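You operate a simulated robot arm through the tools that you are given. There is no shell and no other tool.

Carry out the task below with a simulated two-armed robot. There is one attempt and no reset: what you move stays moved.

TASK
Fit the gold weight in the green unit and set it to HI.
Fine: the old dark weight goes into the dark grey tray; shut the cover.

It is judged by the outcome, as a careful person would: the job done as asked, and still so three seconds after it is handed in. It fails if anything else is knocked over, pushed out of place, dropped, spilled or broken. A push-on lid holds only when it is set on centred and level and pressed home; a screw cap is set on level and turned clockwise until tight.

THE ROBOT
Two 7-joint arms with two-finger parallel grippers on one trunk that stands fixed in place. Base frame: the origin is at the foot of the trunk, x ahead of it, y to its left, z up; the work surface is at about z = 86. Readings come in cm, degrees, newtons and seconds.
The left shoulder is at [6, 14.3, 99.1], the right one opposite. With the tool pointing down near the work surface each hand reaches from about 32 to 74 cm from the base axis, measured 20 degrees to its own side. Payload 1.57 kg a hand.
The tool frame of a hand sits at the grasp point between the pads (the TCP): z along the fingers, y along the line on which they close. The tips reach 3 cm beyond it. Largest opening 11 cm; finger width 2.4, thickness 1.2; the body of the gripper, 4.8 by 11.2 cm, starts 7.8 cm behind the TCP.
Orientation is that of the tool frame in the base frame, as a unit quaternion [w, x, y, z]. With the fingers straight down and closing along the base's y, the tool's x points along the base's -x, its y along +y and its z along -z.

THE INTERFACE
- The arms move only by the tool drive_tool. It takes "left_motion", "right_motion" or both (then of equal length, played together; a hand with none holds still); each is a list of rows, each an object of numbers (a shift or turn left out is 0, a gripper value left out holds the last): "tx", "ty", "tz": the shift along the tool's x, y, z in units of 20 mm (1.0 is 20 mm); "ax", "ay", "az": the turn, a rotation vector about the tool's x, y, z in units of 5 degrees (1.0 is 5 degrees); "gripper": the gripper command, from -1 (shut) to 1 (fully open), values between in proportion. In form: [{"tx": .., "ty": .., "tz": .., "ax": .., "ay": .., "az": .., "gripper": ..}, ...]. A call has 1 to 20 rows; each row shifts and turns the commanded pose from where the row before left it, along the tool's axes as they then stand. A call with a number of a shift or a turn outside -1 to 1 is refused whole. Rows are played at 5 a second. More than 5 cm and 8.6 degrees between two rows, or a gripper value outside its range, and nothing of the call is played. A pose out of reach is approached as far as the arm can. The call stops where the force on the tool passes 70 N (or 10 N more than at its start, if that is more) or the arm is blocked; 0.2 s more then pass. Each finger travels about 4.5 cm/s and halts on what it meets, pressing with about 27 N; the grip force reading is that of the motor and also rises with nothing between the fingers. The clock runs only during rows and for 0.2 s after the last one: add rows that do not move to give the fingers time. The reply holds the time, the measured pose of the TCP, the force on the tool along the base axes, the opening and the grip force, in the units named above and with some noise, with the torque about the TCP (base axes, N m) and any sound that the robot's microphone picked up, and new pictures: "show" is both (left out), scene, wrist or none (wrist: the cameras of the hands that moved).
- Cameras (640 x 400 px; columns grow to the right, rows downward): "scene" is now at [5.53, -0.98, 161.14]; the picture's right is [-0.16, -0.99, 0.00], its down [-0.71, 0.12, -0.69] and it looks along [0.68, -0.11, -0.72] (base axes); focal length 317 px, centre (320, 200). "left" rides on the left gripper at [7, -1.6, -14.1] in its tool frame; the picture's right is [0.23, 0.97, 0.00], its down [-0.86, 0.20, -0.48] and it looks along [-0.47, 0.11, 0.88] (tool axes); focal length 222 px, centre (320, 200). "right" rides on the right gripper at [7, 1.6, -14.1] in its tool frame; the picture's right is [-0.23, 0.97, 0.00], its down [-0.85, -0.20, -0.48] and it looks along [-0.47, -0.11, 0.88] (tool axes); focal length 222 px, centre (320, 200).
- raise_lower(by): slides the trunk up (or, below 0, down) by that many cm; the arms and the scene camera ride with it, the base frame stays. It gives what a move gives, with no picture.
- pan_tilt(pan, tilt): turns the head with the scene camera to pan (to the left, within 86 degrees either way) and tilt (down, from -29 to 69), counted from straight ahead of the robot. It gives what a move gives, and a new picture of the scene camera.
- pixel_to_xyz(camera, pixels): for up to 12 pixels [column, row] of the newest picture of that camera ("zoom" is the newest enlarged one), the place [x, y, z] in the base frame of the surface seen there, good to about 0.2 cm, but the place of the scene camera against the robot may be out by one fixed shift of up to 1.2 cm in any direction. The clock stands still meanwhile.
- inspect(camera, box): a new picture of the part [left, top, right, bottom] of that camera's present view, enlarged. The clock stands still meanwhile.
- job_done(): hands the job in; it is judged then, once.

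Open the grippers and draw the arms clear of the work before you hand the job in, unless the task says otherwise.

The tools are called after "Call:" as a command line: name --argument value ..., lists and objects as JSON in quotes. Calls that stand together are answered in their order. drive_tool: Moves the arms, as the interface text tells. Its arguments: {"type":"object","properties":{"left_motion":{"type":"array","items":{"type":"object","properties":{"tx":{"type":"number"},"ty":{"type":"number"},"tz":{"type":"number"},"ax":{"type":"number"},"ay":{"type":"number"},"az":{"type":"number"},"gripper":{"type":"number"}}}},"right_motion":{"type":"array","items":{"type":"object","properties":{"tx":{"type":"number"},"ty":{"type":"number"},"tz":{"type":"number"},"ax":{"type":"number"},"ay":{"type":"number"},"az":{"type":"number"},"gripper":{"type":"number"}}}},"show":{"type":"string","enum":["both","scene","wrist","none"]}},"required":[]} The other tools are called the same way: raise_lower (by) slides the trunk up or down; pan_tilt (pan, tilt) turns the head that bears the scene camera; pixel_to_xyz (camera, pixels) gives the place of the surface under pixels of a picture; inspect (camera, box) takes an enlarged picture of a part of a camera's view; job_done () hands the job in.

At the start:

```text
time: 0.0
left_tool_pos: [51.74, 12.67, 113.37]
left_orientation: [0.001, -0.001, 1.0, 0.0]
left_force: [-0.4, -0.1, -0.7]
left_torque: [-0.02, 0.01, -0.01]
left_finger_gap: 11.01
left_grip_force: 0.1
right_tool_pos: [49.18, -22.9, 116.6]
right_orientation: [0.0, 0.001, 1.0, 0.0]
right_force: [0.1, -0.1, 0.4]
right_torque: [0.0, 0.03, -0.01]
right_finger_gap: 10.99
right_grip_force: 0.1
trunk travel left (down, up): [-59.0, 0.0]
head pan, tilt: [-9.2, 46.3]
```

scene: 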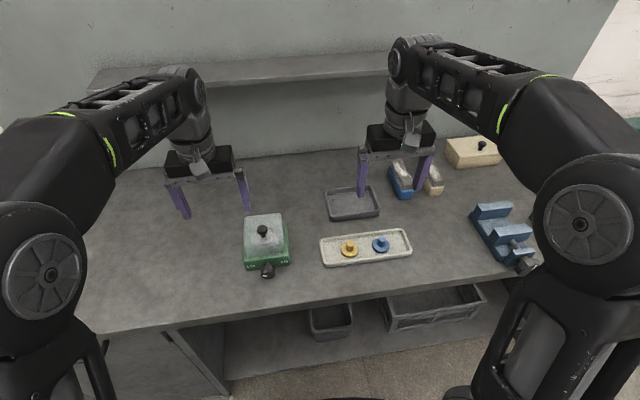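
right: 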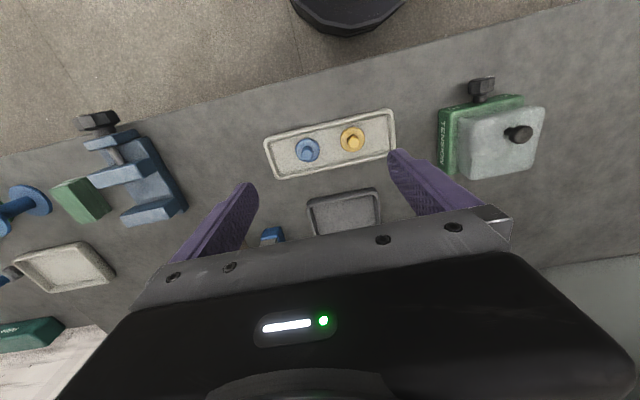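
left: 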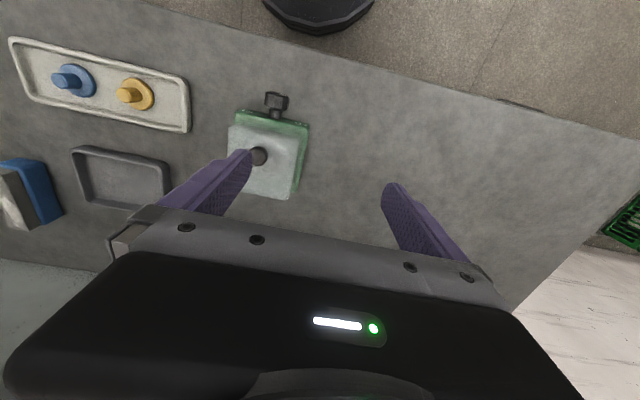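

I see the green unit around scene (266,245), the tray with gold and blue weights around (366,246), and the dark grey tray at (352,203). I'll zoom in on each of them first.

Call:
inspect --camera "scene" --box '[220, 200, 320, 290]'

Call:
inspect --camera "left" --box '[200, 70, 340, 220]'

Call:
inspect --camera "right" --box '[250, 60, 570, 240]'

```text
4.44 times, centred on (270, 245) of scene
```

zoom: 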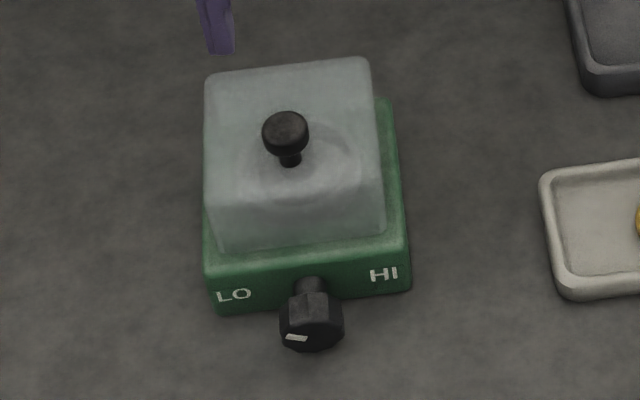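

```text
2.67 times, centred on (270, 145) of left
```

zoom: 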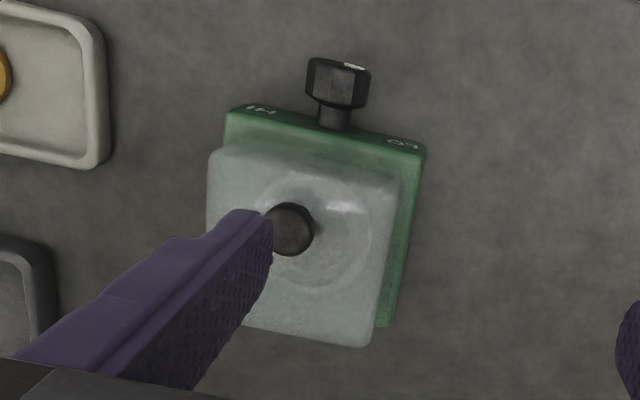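

```text
2.00 times, centred on (410, 150) of right
```

zoom: 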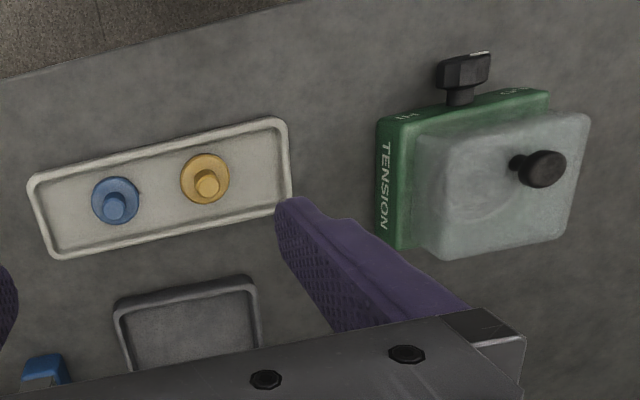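

The unit has a translucent cover with a black handle, a dial at the front between LO and HI, and "TENSION" on its side. I'll measure the places of these with both wrist cameras and the scene camera.

Call:
pixel_to_xyz --camera "left" --pixels '[[262, 155], [276, 101], [236, 115], [307, 125], [294, 193], [229, 128], [290, 198], [120, 92], [132, 88], [120, 180], [220, 235]]'

Call:
pixel_to_xyz --camera "right" --pixels '[[520, 133], [481, 88], [440, 110], [523, 97], [450, 175], [353, 140], [308, 150], [345, 215], [270, 145], [394, 112], [281, 178], [395, 155]]'

Call:
pixel_to_xyz --camera "scene" --pixels '[[264, 230], [268, 271], [246, 267], [289, 264], [349, 249], [381, 244], [352, 205], [300, 280]]'

```text
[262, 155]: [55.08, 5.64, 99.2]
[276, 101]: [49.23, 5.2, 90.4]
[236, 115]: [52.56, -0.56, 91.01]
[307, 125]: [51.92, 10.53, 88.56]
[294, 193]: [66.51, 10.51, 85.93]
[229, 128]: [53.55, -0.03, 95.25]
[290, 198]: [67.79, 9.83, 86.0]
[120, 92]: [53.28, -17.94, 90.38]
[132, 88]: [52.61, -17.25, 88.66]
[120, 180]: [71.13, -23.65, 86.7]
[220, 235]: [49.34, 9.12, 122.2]
```

```text
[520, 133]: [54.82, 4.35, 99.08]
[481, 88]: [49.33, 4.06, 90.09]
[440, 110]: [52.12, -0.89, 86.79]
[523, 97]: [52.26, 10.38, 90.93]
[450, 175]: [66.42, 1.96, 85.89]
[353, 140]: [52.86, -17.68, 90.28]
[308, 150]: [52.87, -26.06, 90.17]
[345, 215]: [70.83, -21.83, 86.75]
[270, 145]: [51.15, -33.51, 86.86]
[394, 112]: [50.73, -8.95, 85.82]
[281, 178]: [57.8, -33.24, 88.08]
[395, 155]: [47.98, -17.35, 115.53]
```

```text
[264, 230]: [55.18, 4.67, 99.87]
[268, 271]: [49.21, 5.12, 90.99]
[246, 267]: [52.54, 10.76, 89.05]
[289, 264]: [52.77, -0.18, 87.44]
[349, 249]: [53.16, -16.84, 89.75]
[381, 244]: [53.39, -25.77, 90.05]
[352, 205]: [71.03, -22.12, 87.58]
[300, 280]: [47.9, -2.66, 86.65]
```

The handle sits at about [55, 5, 99] toward the front of the cover, which hints at a hinge at the back. I'll tilt the head for a better look and zoom into the back edge.

Call:
inspect --camera "scene" --box '[236, 200, 300, 240]'

Call:
inspect --camera "right" --box '[430, 70, 558, 190]'

Call:
inspect --camera "scene" --box '[244, 255, 292, 285]'

```text
10.00 times, centred on (268, 220) of scene
```

zoom: 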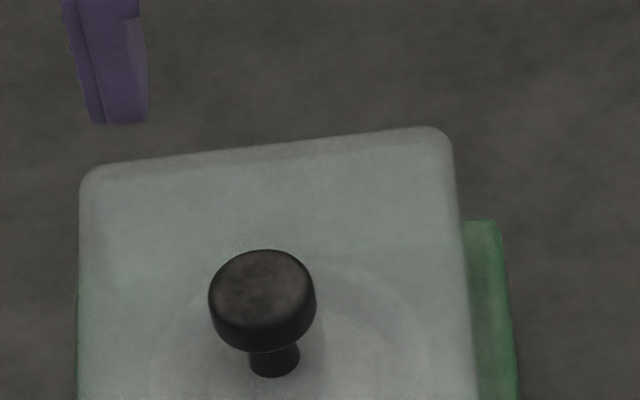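

```text
3.33 times, centred on (494, 130) of right
```

zoom: 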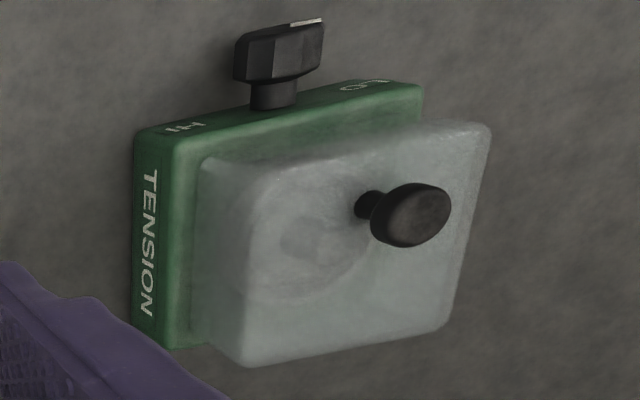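

```text
13.33 times, centred on (268, 270) of scene
```

zoom: 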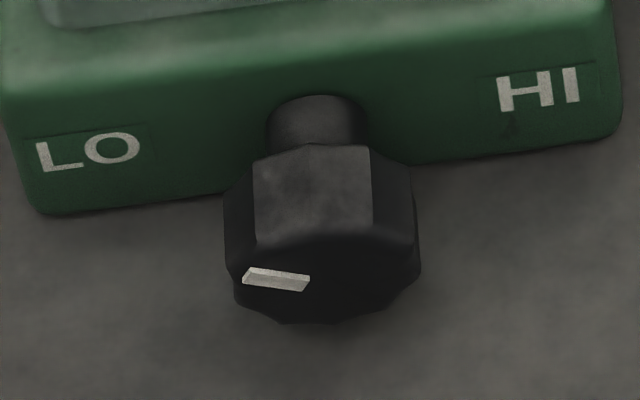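

The dial marker now points to the LO side. I'll measure the cover's corners and the trays so that I know where the handle sits on the cover.

Call:
pixel_to_xyz --camera "scene" --pixels '[[247, 219], [280, 216], [247, 242], [283, 239], [264, 218], [266, 238], [248, 254], [286, 251], [288, 226], [290, 255], [265, 227], [285, 232]]'

Call:
pixel_to_xyz --camera "scene" --pixels '[[327, 192], [372, 188], [379, 210], [334, 217], [350, 200], [365, 200], [321, 240], [405, 230], [411, 252], [325, 266], [330, 250], [400, 242]]'

```text
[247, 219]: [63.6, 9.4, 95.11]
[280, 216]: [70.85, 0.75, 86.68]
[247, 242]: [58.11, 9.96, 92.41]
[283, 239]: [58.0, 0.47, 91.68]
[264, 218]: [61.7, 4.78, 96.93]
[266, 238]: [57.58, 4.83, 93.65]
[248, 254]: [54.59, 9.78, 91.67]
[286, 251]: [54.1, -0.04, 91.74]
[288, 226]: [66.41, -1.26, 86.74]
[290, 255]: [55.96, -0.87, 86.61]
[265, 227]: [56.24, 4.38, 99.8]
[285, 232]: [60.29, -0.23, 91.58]
```

```text
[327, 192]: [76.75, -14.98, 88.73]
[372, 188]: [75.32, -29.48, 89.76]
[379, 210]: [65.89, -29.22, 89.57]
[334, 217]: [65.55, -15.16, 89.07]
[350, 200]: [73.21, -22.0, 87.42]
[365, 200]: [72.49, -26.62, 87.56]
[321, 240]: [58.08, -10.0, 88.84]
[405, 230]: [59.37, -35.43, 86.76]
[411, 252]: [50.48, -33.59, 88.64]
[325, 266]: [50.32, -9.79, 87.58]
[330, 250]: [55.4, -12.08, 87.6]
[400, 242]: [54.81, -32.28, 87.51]
```

The depth readings through the cover are mixed, so I'll swing the left hand round to view the unit from its left side. First a quarter-turn about the tool axis, high above everything.

Call:
drive_tool --left_motion '[{"az": 1, "gripper": 1}, {"az": 1}, {"az": 1}, {"az": 1}, {"az": 1}, {"az": 1}, {"az": 1}, {"az": 1}, {"az": 1}, {"az": 1}, {"az": 1}, {"az": 1}, {"az": 1}, {"az": 1}, {"az": 1}, {"az": 1}, {"az": 1}, {"az": 1}]' --show "wrist"

```text
time: 3.8
left_tool_pos: [51.8, 12.66, 113.37]
left_orientation: [0.0, 0.708, 0.706, 0.0]
left_force: [-0.8, -0.9, 0.4]
left_torque: [0.01, 0.01, -0.02]
left_finger_gap: 11.01
left_grip_force: 0.2
right_tool_pos: [49.19, -22.81, 116.58]
right_orientation: [0.0, 0.001, 1.0, 0.001]
right_force: [-0.8, -0.3, 0.0]
right_torque: [0.02, -0.01, -0.01]
right_finger_gap: 11.01
right_grip_force: 0.0
trunk travel left (down, up): [-59.0, 0.0]
head pan, tilt: [-9.2, 46.3]
```

left: 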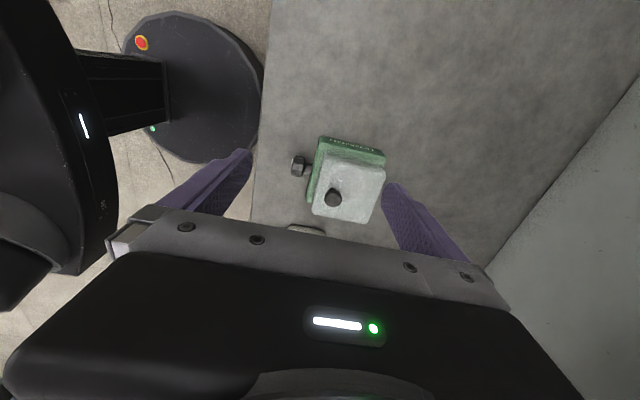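

The turn worked: the tool x now points to base +y. Next I'll move 18 cm to the left and tilt the hand to look sideways at the unit.

Call:
drive_tool --left_motion '[{"tx": 1}, {"tx": 1}, {"tx": 1}, {"tx": 1}, {"tx": 1}, {"tx": 1}, {"tx": 1}, {"tx": 1}, {"tx": 1}, {"ay": -1}, {"ay": -1}, {"ay": -1}, {"ay": -1}, {"ay": -1}, {"ay": -1}, {"ay": -1}, {"ay": -1}]' --show "wrist"

```text
time: 7.4
left_tool_pos: [51.04, 30.55, 113.32]
left_orientation: [0.176, 0.685, 0.691, -0.147]
left_force: [0.1, 0.2, 0.0]
left_torque: [0.01, -0.01, -0.01]
left_finger_gap: 11.0
left_grip_force: 0.1
left hand out of reach, approached as far as the arm can: row 14, 16
right_tool_pos: [49.08, -22.93, 116.52]
right_orientation: [-0.001, 0.001, 1.0, 0.0]
right_force: [0.1, -0.4, -1.0]
right_torque: [0.02, -0.01, 0.01]
right_finger_gap: 11.02
right_grip_force: 0.1
trunk travel left (down, up): [-59.0, 0.0]
head pan, tilt: [-9.2, 46.3]
```

left: 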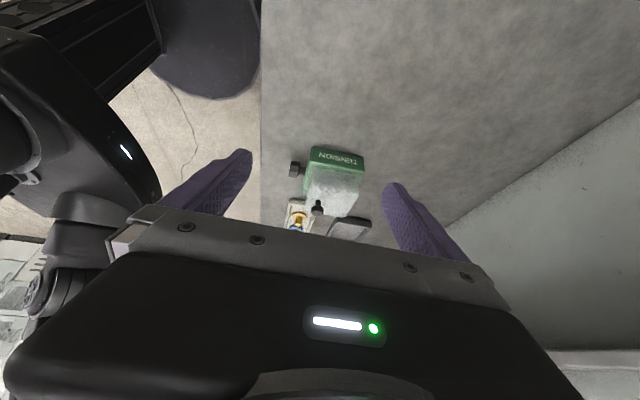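

The unit now shows from its left side at about (333,180). I'll zoom on it.

Call:
inspect --camera "left" --box '[275, 140, 385, 225]'

```text
4.71 times, centred on (330, 182) of left
```

zoom: 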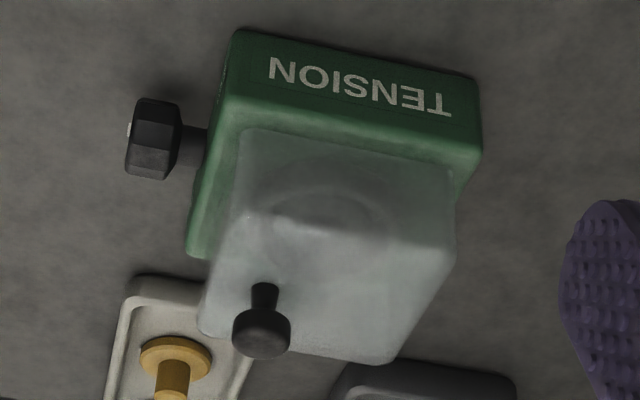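

The cover is a flat-topped box with the handle at its front half, so it most likely hinges at the back. I'll bring the left hand back upright and watch the pose readings.

Call:
drive_tool --left_motion '[{"ay": 1}, {"ay": 1}, {"ay": 1}, {"ay": 1}, {"ay": 1}, {"ay": 1}, {"ay": 1}, {"ay": 1}, {"tx": -1}, {"tx": -1}, {"tx": -1}, {"tx": -1}, {"tx": -1}, {"tx": -1}, {"tx": -1}, {"tx": -1}, {}]' --show "none"

```text
time: 11.0
left_tool_pos: [51.59, 14.98, 110.52]
left_orientation: [-0.059, 0.697, 0.71, 0.08]
left_force: [-0.7, 0.2, 0.6]
left_torque: [-0.03, -0.03, -0.01]
left_finger_gap: 10.99
left_grip_force: 0.1
right_tool_pos: [49.13, -22.75, 116.51]
right_orientation: [0.0, 0.0, 1.0, 0.0]
right_force: [0.3, -0.4, 0.0]
right_torque: [-0.03, 0.03, 0.01]
right_finger_gap: 11.01
right_grip_force: 0.0
trunk travel left (down, up): [-59.0, 0.0]
head pan, tilt: [-9.2, 46.3]
```

The hand came back about 11 degrees over-tilted. I'll correct that and turn it back so that the fingers close along y.

Call:
drive_tool --left_motion '[{"ay": -0.75, "ax": 0.113, "az": 0.07}, {"ay": -0.75, "ax": 0.113, "az": 0.07}, {"ay": -0.75, "ax": 0.113, "az": 0.07}, {"az": -1}, {"az": -1}, {"az": -1}, {"az": -1}, {"az": -1}, {"az": -1}, {"az": -1}, {"az": -1}, {"az": -1}, {"az": -1}, {"az": -1}, {"az": -1}, {"az": -1}, {"az": -1}, {"az": -1}, {"az": -1}, {"az": -1}]' --show "none"

Call:
drive_tool --left_motion '[{"az": -1}, {}]' --show "both"

```text
time: 15.2
left_tool_pos: [51.54, 15.08, 110.47]
left_orientation: [0.0, 0.042, 0.999, 0.0]
left_force: [0.7, 0.6, -0.6]
left_torque: [-0.02, -0.02, 0.01]
left_finger_gap: 10.99
left_grip_force: 0.1
right_tool_pos: [49.25, -22.84, 116.67]
right_orientation: [-0.001, 0.001, 1.0, 0.0]
right_force: [-1.2, -0.3, -0.2]
right_torque: [0.01, -0.01, 0.0]
right_finger_gap: 11.0
right_grip_force: 0.1
trunk travel left (down, up): [-59.0, 0.0]
head pan, tilt: [-9.2, 46.3]
```

```text
time: 15.8
left_tool_pos: [51.48, 14.88, 110.42]
left_orientation: [-0.001, 0.0, 1.0, -0.002]
left_force: [-0.1, 0.5, 0.1]
left_torque: [-0.02, 0.02, 0.0]
left_finger_gap: 11.01
left_grip_force: 0.1
right_tool_pos: [49.23, -22.99, 116.54]
right_orientation: [0.001, 0.001, 1.0, -0.001]
right_force: [0.4, 0.2, -0.7]
right_torque: [0.02, -0.04, -0.02]
right_finger_gap: 11.01
right_grip_force: 0.2
trunk travel left (down, up): [-59.0, 0.0]
head pan, tilt: [-9.2, 46.3]
```

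scene: 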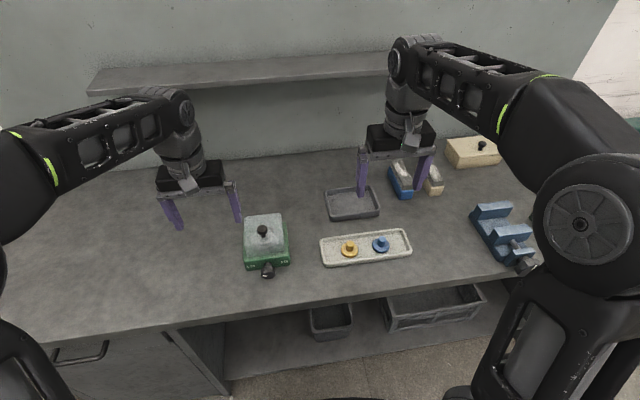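
left: 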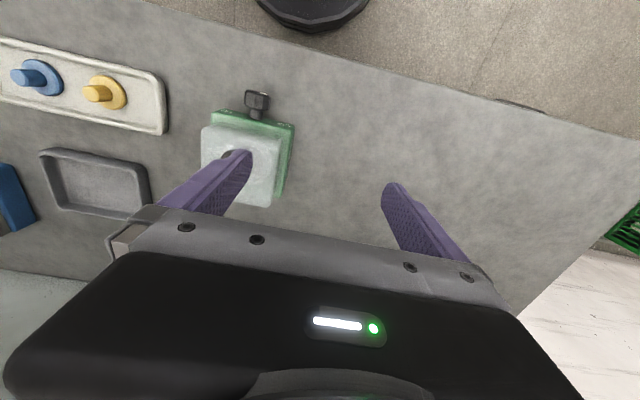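

The left hand is upright again. I'll move it above the handle, at about [55, 4.9], with a smaller opening, and look.

Call:
drive_tool --left_motion '[{"tx": -0.35, "ty": -1, "tz": 0.4, "gripper": 0}, {"tx": -0.35, "ty": -1, "tz": 0.4}, {"tx": -0.35, "ty": -1, "tz": 0.4}, {"tx": -0.35, "ty": -1, "tz": 0.4}, {"tx": -0.35, "ty": -1, "tz": 0.4}, {}]'

```text
time: 17.2
left_tool_pos: [54.82, 4.89, 106.51]
left_orientation: [0.0, -0.001, 1.0, -0.001]
left_force: [0.5, 0.6, 0.4]
left_torque: [-0.03, -0.01, 0.03]
left_finger_gap: 5.48
left_grip_force: 0.0
right_tool_pos: [49.13, -22.91, 116.56]
right_orientation: [0.0, 0.0, 1.0, 0.0]
right_force: [0.2, -0.2, -0.3]
right_torque: [0.01, -0.04, 0.02]
right_finger_gap: 11.02
right_grip_force: 0.2
trunk travel left (down, up): [-59.0, 0.0]
head pan, tilt: [-9.2, 46.3]
```

scene: 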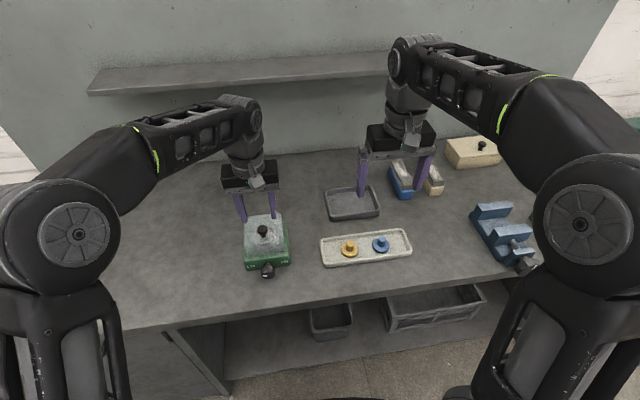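
left: 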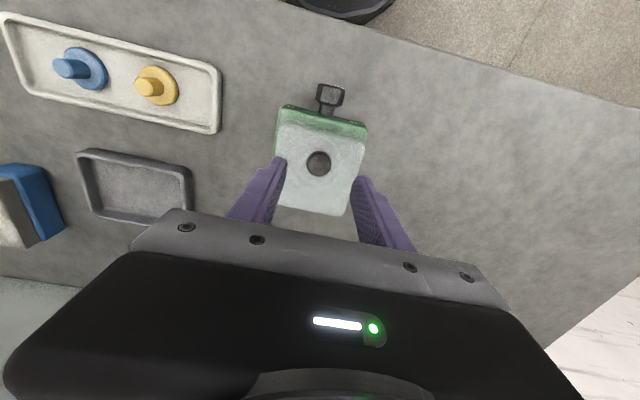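

The handle shows between the fingers at (318,163) in the left picture. I'll measure it and the cover edges from here.

Call:
pixel_to_xyz --camera "left" --pixels '[[318, 163], [308, 163], [328, 163], [318, 153], [318, 173], [330, 95], [280, 130], [364, 140], [347, 212], [290, 200], [335, 190], [300, 150]]'

Call:
inspect --camera "left" --box '[260, 70, 400, 230]'

```text
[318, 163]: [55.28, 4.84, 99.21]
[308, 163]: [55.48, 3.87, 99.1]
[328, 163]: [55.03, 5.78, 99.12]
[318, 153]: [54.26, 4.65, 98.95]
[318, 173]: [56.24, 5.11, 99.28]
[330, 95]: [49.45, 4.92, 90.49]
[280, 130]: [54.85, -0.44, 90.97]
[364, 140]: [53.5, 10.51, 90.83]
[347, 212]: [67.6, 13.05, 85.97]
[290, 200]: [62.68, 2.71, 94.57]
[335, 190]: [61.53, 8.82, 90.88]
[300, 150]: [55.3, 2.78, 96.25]
```

```text
2.50 times, centred on (330, 150) of left
```

zoom: 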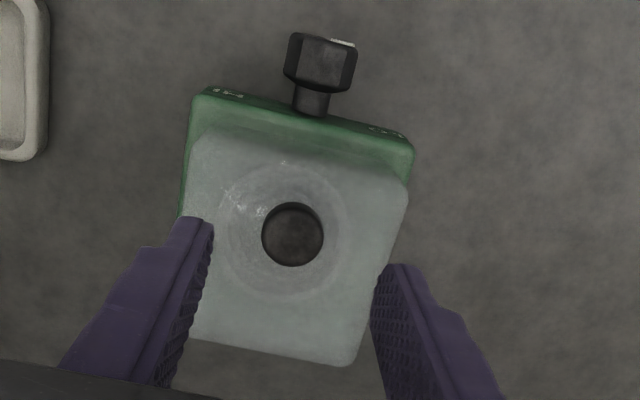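

The handle's top is at about [55.4, 4.85, 99.2] and the cover's top at z = 96.3. I'll go down to TCP z = 99.8 and close on the handle.

Call:
drive_tool --left_motion '[{"tx": -0.28, "tz": 0.8}, {"tz": 0.8}, {"tz": 0.8}, {"tz": 0.6}, {"tz": 0.35}, {}, {"gripper": -1}, {}, {}, {}]'

```text
time: 19.4
left_tool_pos: [55.6, 5.06, 99.66]
left_orientation: [0.0, 0.0, 1.0, -0.001]
left_force: [-0.1, 3.5, -0.5]
left_torque: [0.07, 0.09, 0.02]
left_finger_gap: 2.52
left_grip_force: 33.9
right_tool_pos: [49.09, -22.79, 116.55]
right_orientation: [0.0, 0.0, 1.0, 0.0]
right_force: [-1.0, -0.3, 0.5]
right_torque: [0.05, -0.01, 0.02]
right_finger_gap: 10.98
right_grip_force: 0.1
trunk travel left (down, up): [-59.0, 0.0]
head pan, tilt: [-9.2, 46.3]
```

scene: 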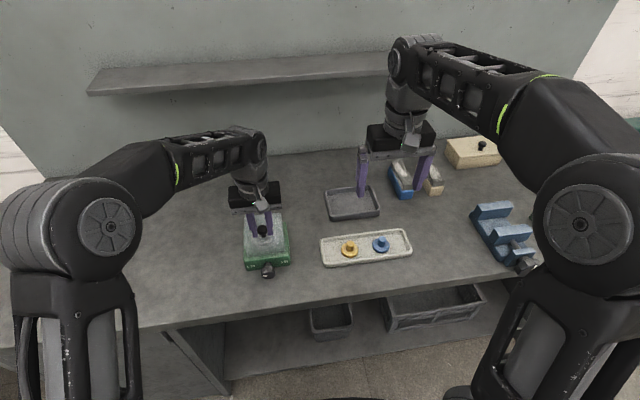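
left: 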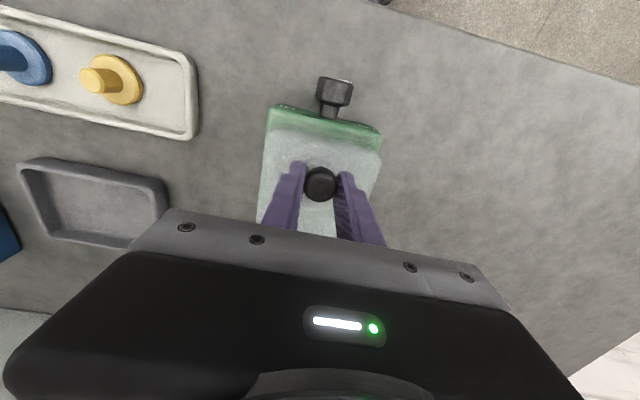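

The handle is gripped (gap 2.52 cm). I'll raise it by a few millimetres and read the force, to learn whether it hinges or lifts off.

Call:
drive_tool --left_motion '[{"tz": -0.15}, {"tz": -0.15}, {}]'

```text
time: 20.2
left_tool_pos: [55.81, 4.97, 100.16]
left_orientation: [-0.001, 0.0, 1.0, -0.001]
left_force: [7.7, -2.2, -18.0]
left_torque: [0.01, 0.66, -0.02]
left_finger_gap: 2.55
left_grip_force: 36.7
right_tool_pos: [49.28, -22.98, 116.41]
right_orientation: [-0.001, 0.001, 1.0, 0.0]
right_force: [0.4, -0.5, 0.3]
right_torque: [-0.02, -0.01, 0.0]
right_finger_gap: 11.02
right_grip_force: 0.1
trunk travel left (down, up): [-59.0, 0.0]
head pan, tilt: [-9.2, 46.3]
```

scene: 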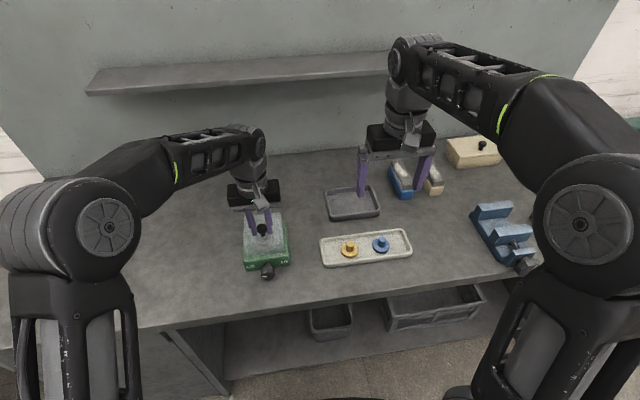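
left: 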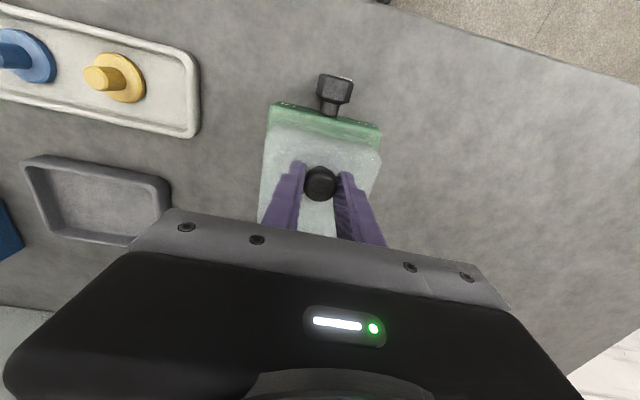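

The force is 18 N down with 7.7 N toward +x, and the handle drifted by +x as it rose, which suits a back hinge. I'll zoom in to check that the body hasn't lifted.

Call:
inspect --camera "scene" --box '[220, 200, 320, 290]'

Call:
inspect --camera "left" --box '[240, 60, 400, 220]'

Call:
inspect --camera "right" --box '[430, 70, 558, 190]'

```text
4.44 times, centred on (270, 245) of scene
```

zoom: 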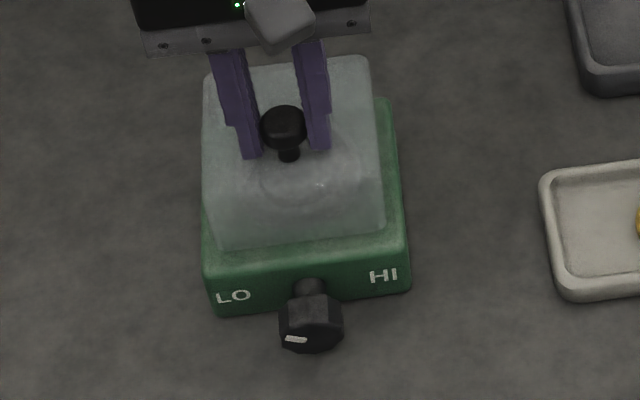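

```text
2.50 times, centred on (320, 140) of left
```

zoom: 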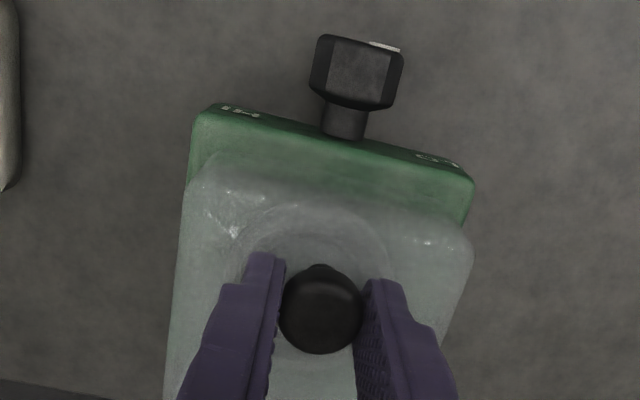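

```text
3.33 times, centred on (494, 130) of right
```

zoom: 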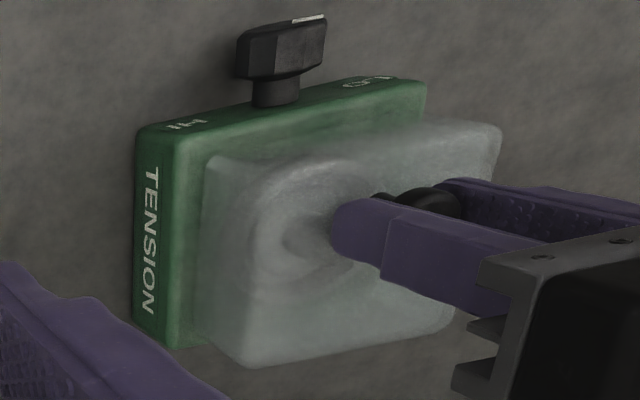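

The body stays put and only the cover has tilted, so it is hinged at the back. I'll follow an arc up and back about a hinge near [64.5, 91] in small steps.

Call:
drive_tool --left_motion '[{"tx": -0.3}, {"tx": -0.2, "tz": -0.15}, {"tx": -0.25, "tz": -0.25}, {"tx": -0.4, "tz": -0.31}, {}]'

```text
time: 21.4
left_tool_pos: [57.86, 4.92, 101.79]
left_orientation: [0.0, 0.0, 1.0, -0.001]
left_force: [-10.6, -1.8, -2.6]
left_torque: [-0.07, 1.07, 0.02]
left_finger_gap: 2.54
left_grip_force: 37.0
right_tool_pos: [49.16, -22.86, 116.54]
right_orientation: [0.001, 0.0, 1.0, 0.0]
right_force: [-0.3, -0.7, 0.5]
right_torque: [-0.01, -0.01, 0.0]
right_finger_gap: 10.99
right_grip_force: 0.0
trunk travel left (down, up): [-59.0, 0.0]
head pan, tilt: [-9.2, 46.3]
```

scene: 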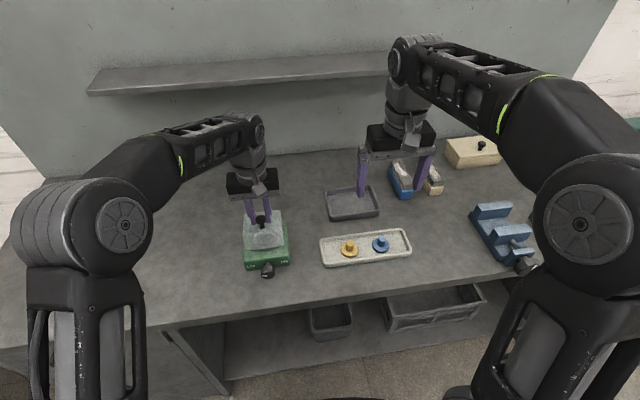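
left: 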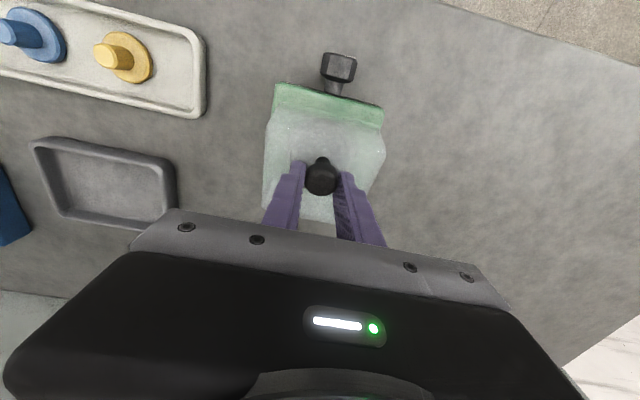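

The force is now -10.6 N in x, so I'm pulling back slightly too much relative to the rise. I'll zoom to see the cover's angle.

Call:
inspect --camera "scene" --box '[220, 190, 320, 290]'

Call:
inspect --camera "right" --box '[430, 60, 570, 200]'

Call:
inspect --camera "left" --box '[240, 40, 400, 220]'

```text
4.00 times, centred on (270, 240) of scene
```

zoom: 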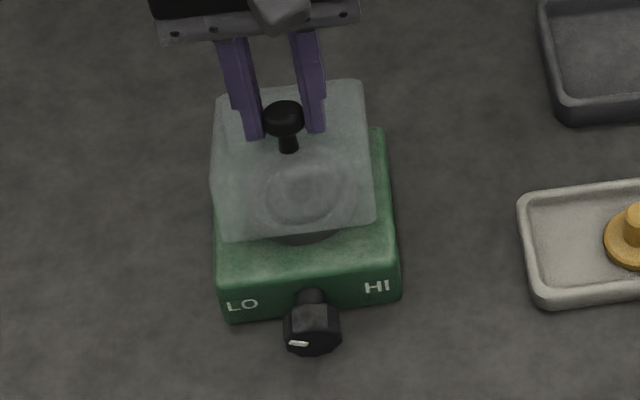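

```text
2.86 times, centred on (500, 130) of right
```

zoom: 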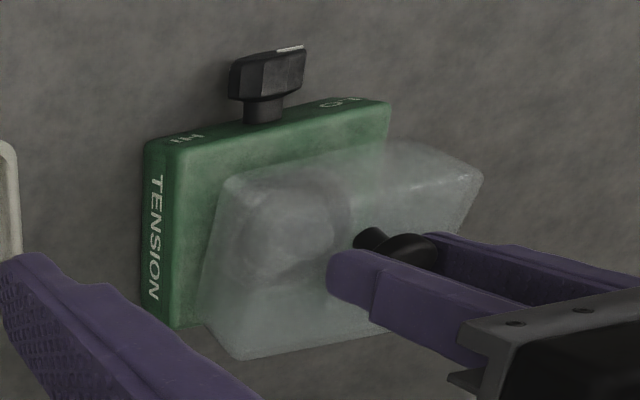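

```text
2.22 times, centred on (320, 130) of left
```

zoom: 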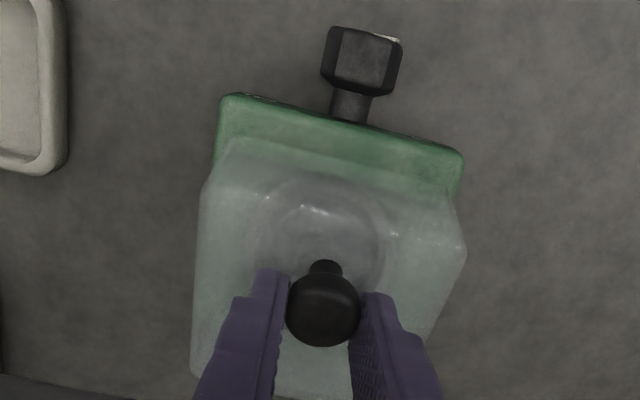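

The cover swings about its back edge and the body hasn't moved (LO still at scene (250,266)). I'll carry on along the arc.

Call:
drive_tool --left_motion '[{"tx": -0.33, "tz": -0.21}, {"tx": -0.33, "tz": -0.21}, {"tx": -0.35, "tz": -0.16}, {"tx": -0.35, "tz": -0.16}, {"tx": -0.37, "tz": -0.11}, {"tx": -0.37, "tz": -0.11}, {}]'

```text
time: 23.0
left_tool_pos: [61.88, 4.91, 103.87]
left_orientation: [0.0, 0.0, 1.0, 0.0]
left_force: [-8.8, -2.3, -4.4]
left_torque: [0.12, 1.11, -0.06]
left_finger_gap: 2.52
left_grip_force: 36.0
right_tool_pos: [49.11, -22.93, 116.61]
right_orientation: [0.001, 0.001, 1.0, 0.0]
right_force: [0.0, 0.0, 0.4]
right_torque: [0.02, 0.0, -0.03]
right_finger_gap: 11.02
right_grip_force: 0.0
trunk travel left (down, up): [-59.0, 0.0]
head pan, tilt: [-9.2, 46.3]
```

scene: 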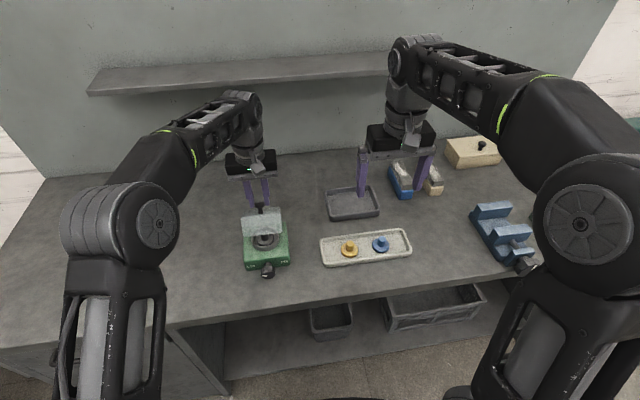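
left: 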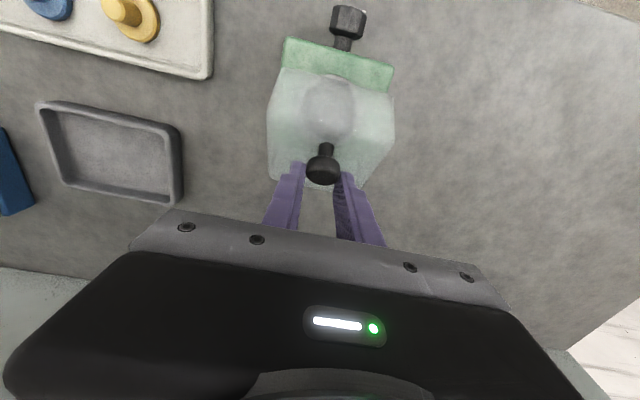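

Still smooth, with about 9 N along the arc. I'll continue past vertical in steps.

Call:
drive_tool --left_motion '[{"tx": -0.38, "tz": -0.06}, {"tx": -0.38, "tz": -0.06}, {"tx": -0.38, "tz": -0.01}, {"tx": -0.38, "tz": -0.01}, {"tx": -0.38, "tz": 0.04}, {"tx": -0.38, "tz": 0.04}, {}]'

```text
time: 24.6
left_tool_pos: [64.33, 4.99, 104.14]
left_orientation: [0.001, 0.001, 1.0, -0.001]
left_force: [-6.8, -1.0, -0.5]
left_torque: [0.04, 0.77, -0.11]
left_finger_gap: 2.52
left_grip_force: 36.7
left hand out of reach, approached as far as the arm can: row 4, 5, 6
right_tool_pos: [49.11, -22.94, 116.57]
right_orientation: [0.0, 0.001, 1.0, 0.0]
right_force: [-1.0, 0.5, 0.3]
right_torque: [0.02, -0.01, -0.02]
right_finger_gap: 10.99
right_grip_force: 0.0
trunk travel left (down, up): [-59.0, 0.0]
head pan, tilt: [-9.2, 46.3]
```

scene: 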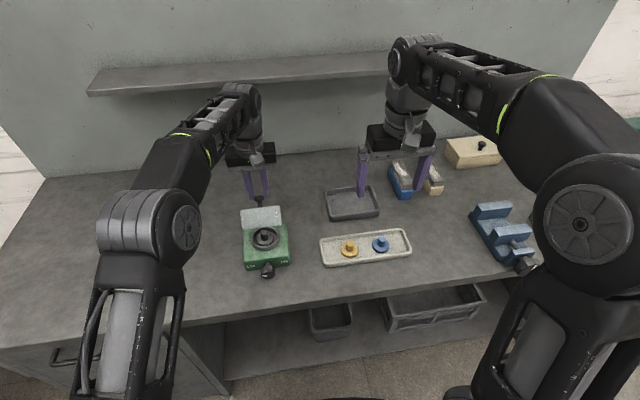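
left: 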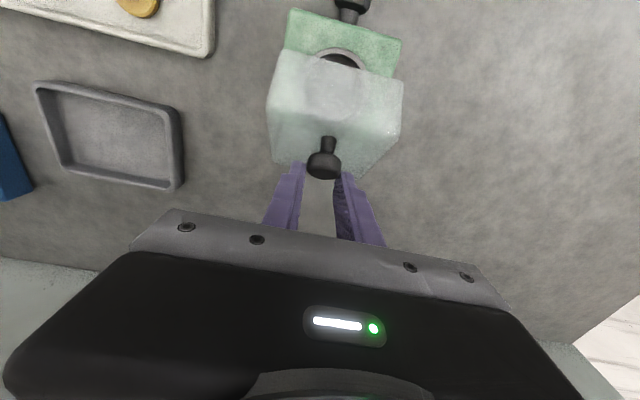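

The hand met its reach limit at x = 64.3 with the cover about 50 degrees open. Tilting the hand forward by 20 degrees about the handle will give more reach, so I'll do that while holding.

Call:
drive_tool --left_motion '[{"ay": -1, "tx": 0.04}, {"ay": -1, "tx": 0.04}, {"ay": -1, "tx": 0.04}, {"ay": -1, "tx": 0.04}, {}]'

```text
time: 25.8
left_tool_pos: [64.01, 4.99, 104.02]
left_orientation: [0.174, 0.0, 0.985, -0.001]
left_force: [0.2, -0.5, 0.6]
left_torque: [0.01, 0.0, 0.02]
left_finger_gap: 0.0
left_grip_force: 21.4
right_tool_pos: [49.19, -22.92, 116.59]
right_orientation: [0.002, 0.001, 1.0, 0.0]
right_force: [-0.1, -0.1, -0.5]
right_torque: [0.01, -0.02, 0.01]
right_finger_gap: 11.01
right_grip_force: 0.0
trunk travel left (down, up): [-59.0, 0.0]
head pan, tilt: [-9.2, 46.3]
```

scene: 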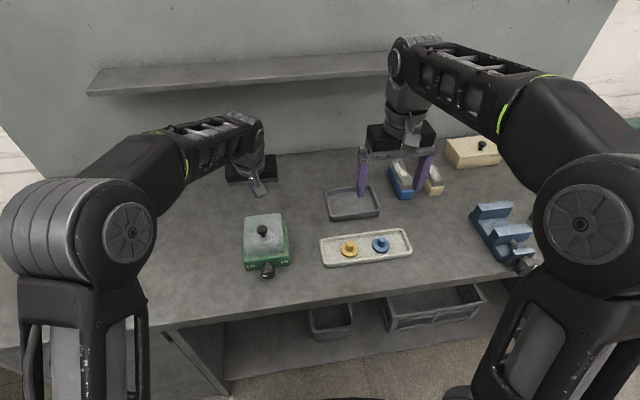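
left: 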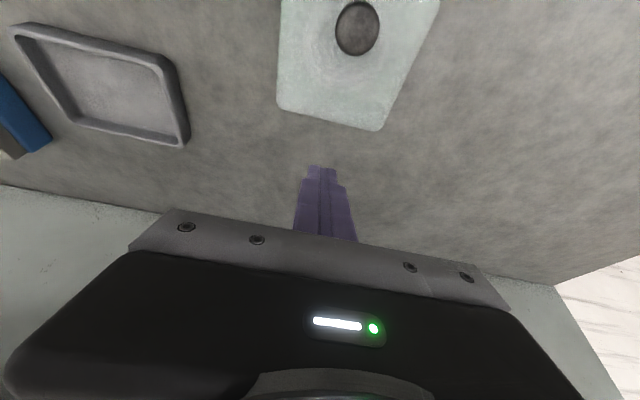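

The handle slipped out during the tilt and the cover fell shut, so it won't stay half open. I'll check that the unit is still sound and in place.

Call:
inspect --camera "scene" --box '[220, 190, 320, 290]'

Call:
inspect --camera "right" --box '[430, 60, 570, 200]'

Call:
pixel_to_xyz --camera "right" --pixels '[[521, 134], [480, 88], [440, 110], [523, 97], [444, 168]]'

```text
4.00 times, centred on (270, 240) of scene
```

zoom: 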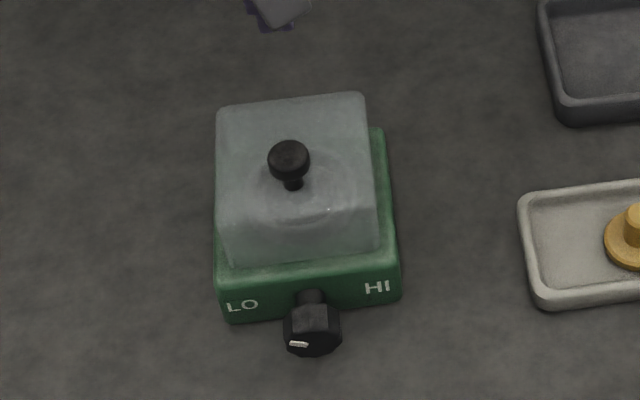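

```text
2.86 times, centred on (500, 130) of right
```

zoom: 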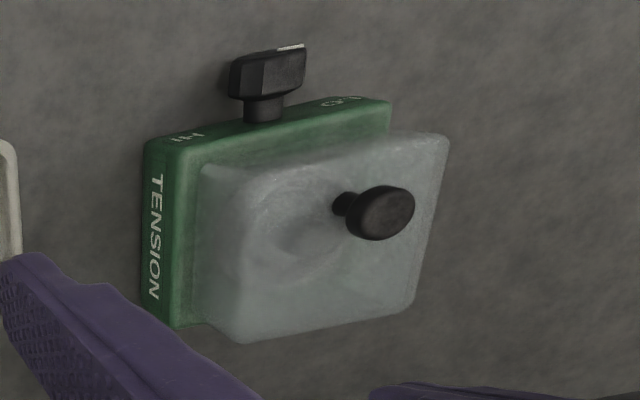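

```text
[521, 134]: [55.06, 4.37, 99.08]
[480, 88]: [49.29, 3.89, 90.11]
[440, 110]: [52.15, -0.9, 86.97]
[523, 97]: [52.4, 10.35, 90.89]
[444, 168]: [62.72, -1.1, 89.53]
```

The unit is undamaged and in the same place. I'll back the left hand up, open it and set it at a 30 degree forward tilt above the handle, to re-grip with more reach in hand.

Call:
drive_tool --left_motion '[{"tz": -0.6, "tx": 0.3}, {"tx": 0.8, "tz": -0.6, "gripper": 0}, {"tx": 0.8, "tz": -0.6}, {"tx": 0.9, "tz": -0.6}, {"tx": 0.9, "tz": -0.5}, {"ay": -1}, {"ay": -1}, {}, {}]'

```text
time: 27.8
left_tool_pos: [55.06, 4.94, 107.12]
left_orientation: [0.26, 0.0, 0.966, -0.001]
left_force: [-0.7, 0.5, -0.4]
left_torque: [0.01, 0.03, -0.02]
left_finger_gap: 5.48
left_grip_force: 0.1
right_tool_pos: [49.25, -22.95, 116.45]
right_orientation: [0.0, 0.001, 1.0, -0.001]
right_force: [0.8, 0.3, -0.1]
right_torque: [0.02, 0.02, -0.03]
right_finger_gap: 11.0
right_grip_force: 0.0
trunk travel left (down, up): [-59.0, 0.0]
head pan, tilt: [-9.2, 46.3]
```

scene: 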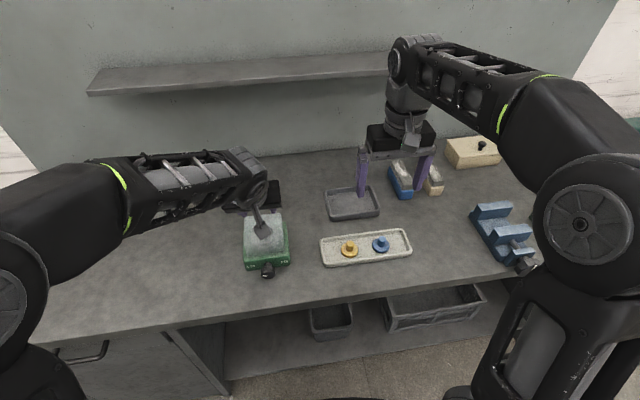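
left: 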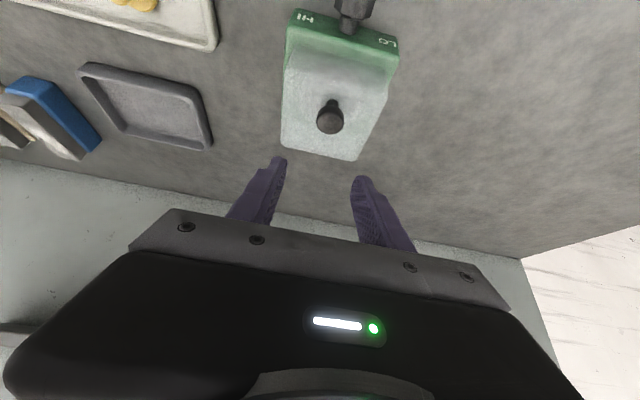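

The tilt is 30 degrees and the TCP is at [55.1, 4.9, 107.1]. I'll go straight down to z = 99.7 around the handle and close.

Call:
drive_tool --left_motion '[{"tx": 0.392, "tz": 0.628}, {"tx": 0.392, "tz": 0.628}, {"tx": 0.392, "tz": 0.628}, {"tx": 0.392, "tz": 0.628}, {"tx": 0.392, "tz": 0.628}, {}, {"gripper": -1}, {}, {}, {}]' --show "wrist"

```text
time: 30.0
left_tool_pos: [54.96, 5.06, 99.52]
left_orientation: [0.259, -0.001, 0.966, 0.0]
left_force: [0.0, 3.0, -1.8]
left_torque: [0.07, 0.08, 0.07]
left_finger_gap: 2.52
left_grip_force: 33.7
right_tool_pos: [49.2, -22.84, 116.57]
right_orientation: [-0.001, -0.001, 1.0, -0.001]
right_force: [0.0, 0.1, 0.7]
right_torque: [-0.01, 0.0, -0.05]
right_finger_gap: 11.0
right_grip_force: 0.2
trunk travel left (down, up): [-59.0, 0.0]
head pan, tilt: [-9.2, 46.3]
```

left: 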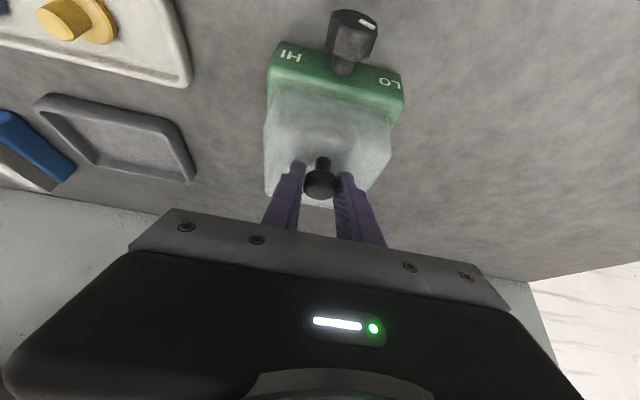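

Gripped again (gap 2.52 cm). Now I'll swing the cover through the first 30 degrees of the arc with the tilted hand.

Call:
drive_tool --left_motion '[{"tx": -0.362, "tz": -0.108}, {"tx": -0.362, "tz": -0.108}, {"tx": -0.375, "tz": -0.06}, {"tx": -0.375, "tz": -0.06}, {"tx": -0.378, "tz": -0.01}, {"tx": -0.378, "tz": -0.01}, {"tx": -0.378, "tz": 0.04}, {"tx": -0.378, "tz": 0.04}, {}]' --show "wrist"

```text
time: 32.0
left_tool_pos: [59.94, 5.03, 103.12]
left_orientation: [0.26, 0.0, 0.966, -0.001]
left_force: [-10.0, 5.8, 1.1]
left_torque: [0.33, 1.1, -0.06]
left_finger_gap: 2.53
left_grip_force: 36.8
right_tool_pos: [48.92, -22.85, 116.56]
right_orientation: [0.001, 0.0, 1.0, 0.0]
right_force: [-0.4, 0.2, -0.2]
right_torque: [0.0, 0.0, -0.01]
right_finger_gap: 11.01
right_grip_force: 0.1
trunk travel left (down, up): [-59.0, 0.0]
head pan, tilt: [-9.2, 46.3]
```

left: 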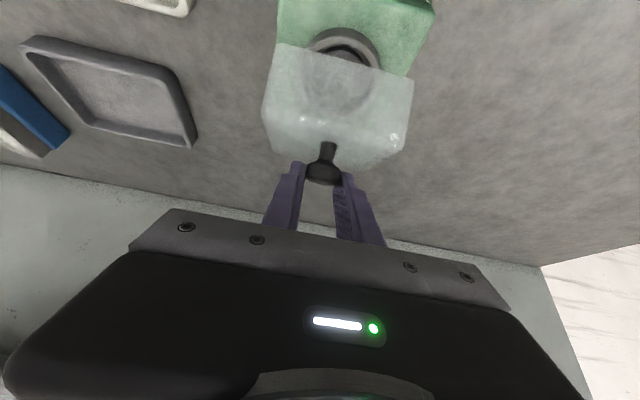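

Smooth so far, with the TCP at [59.9, 5.0, 103.1] and forces about 10 N. I'll carry on to about 60 degrees.

Call:
drive_tool --left_motion '[{"tx": -0.368, "tz": 0.088}, {"tx": -0.368, "tz": 0.088}, {"tx": -0.355, "tz": 0.135}, {"tx": -0.355, "tz": 0.135}, {"tx": -0.333, "tz": 0.18}, {"tx": -0.333, "tz": 0.18}, {"tx": -0.306, "tz": 0.223}, {"tx": -0.306, "tz": 0.223}, {}]' --show "both"

```text
time: 34.0
left_tool_pos: [65.69, 4.94, 103.6]
left_orientation: [0.261, 0.0, 0.965, -0.002]
left_force: [-6.2, 5.0, 6.3]
left_torque: [-0.02, 0.92, -0.06]
left_finger_gap: 2.53
left_grip_force: 36.9
right_tool_pos: [48.97, -22.8, 116.64]
right_orientation: [0.001, 0.0, 1.0, 0.0]
right_force: [-0.7, 0.8, 0.5]
right_torque: [-0.05, -0.02, -0.02]
right_finger_gap: 10.99
right_grip_force: 0.1
trunk travel left (down, up): [-59.0, 0.0]
head pan, tilt: [-9.2, 46.3]
```

scene: 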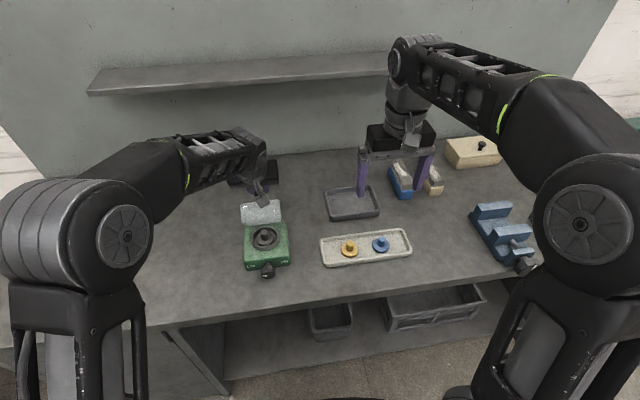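
left: 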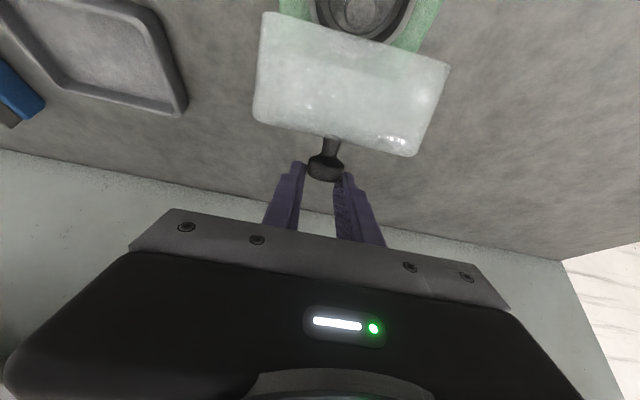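

The cover is about 60 degrees open and still held. I'll go on to 75 degrees while easing the tilt back to 20.

Call:
drive_tool --left_motion '[{"tx": -0.326, "tz": 0.235, "ay": 0.5}, {"tx": -0.326, "tz": 0.235, "ay": 0.5}, {"tx": -0.295, "tz": 0.273, "ay": 0.5}, {"tx": -0.295, "tz": 0.273, "ay": 0.5}, {}]' --show "both"

```text
time: 35.2
left_tool_pos: [68.67, 5.06, 102.72]
left_orientation: [0.172, 0.001, 0.985, -0.001]
left_force: [-11.9, 1.0, -9.7]
left_torque: [-0.04, 0.72, -0.02]
left_finger_gap: 2.5
left_grip_force: 36.6
right_tool_pos: [49.07, -22.87, 116.47]
right_orientation: [0.001, 0.0, 1.0, 0.0]
right_force: [-0.2, 0.7, 1.0]
right_torque: [-0.01, -0.04, 0.04]
right_finger_gap: 11.01
right_grip_force: 0.1
trunk travel left (down, up): [-59.0, 0.0]
head pan, tilt: [-9.2, 46.3]
```

scene: 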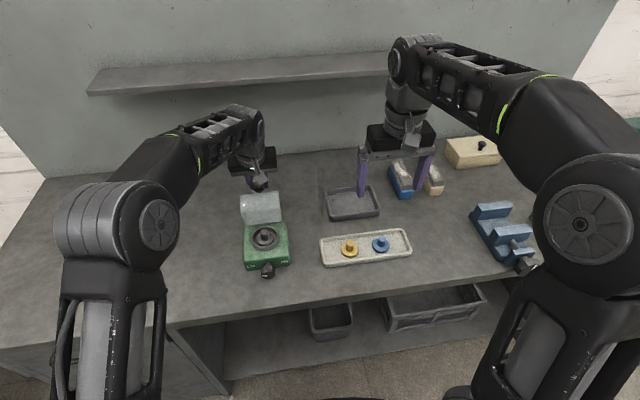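
left: 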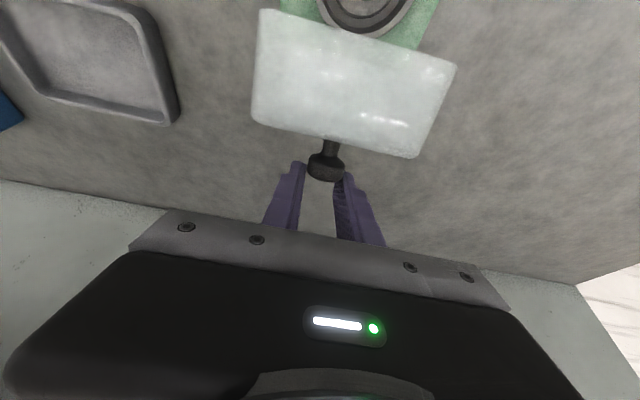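

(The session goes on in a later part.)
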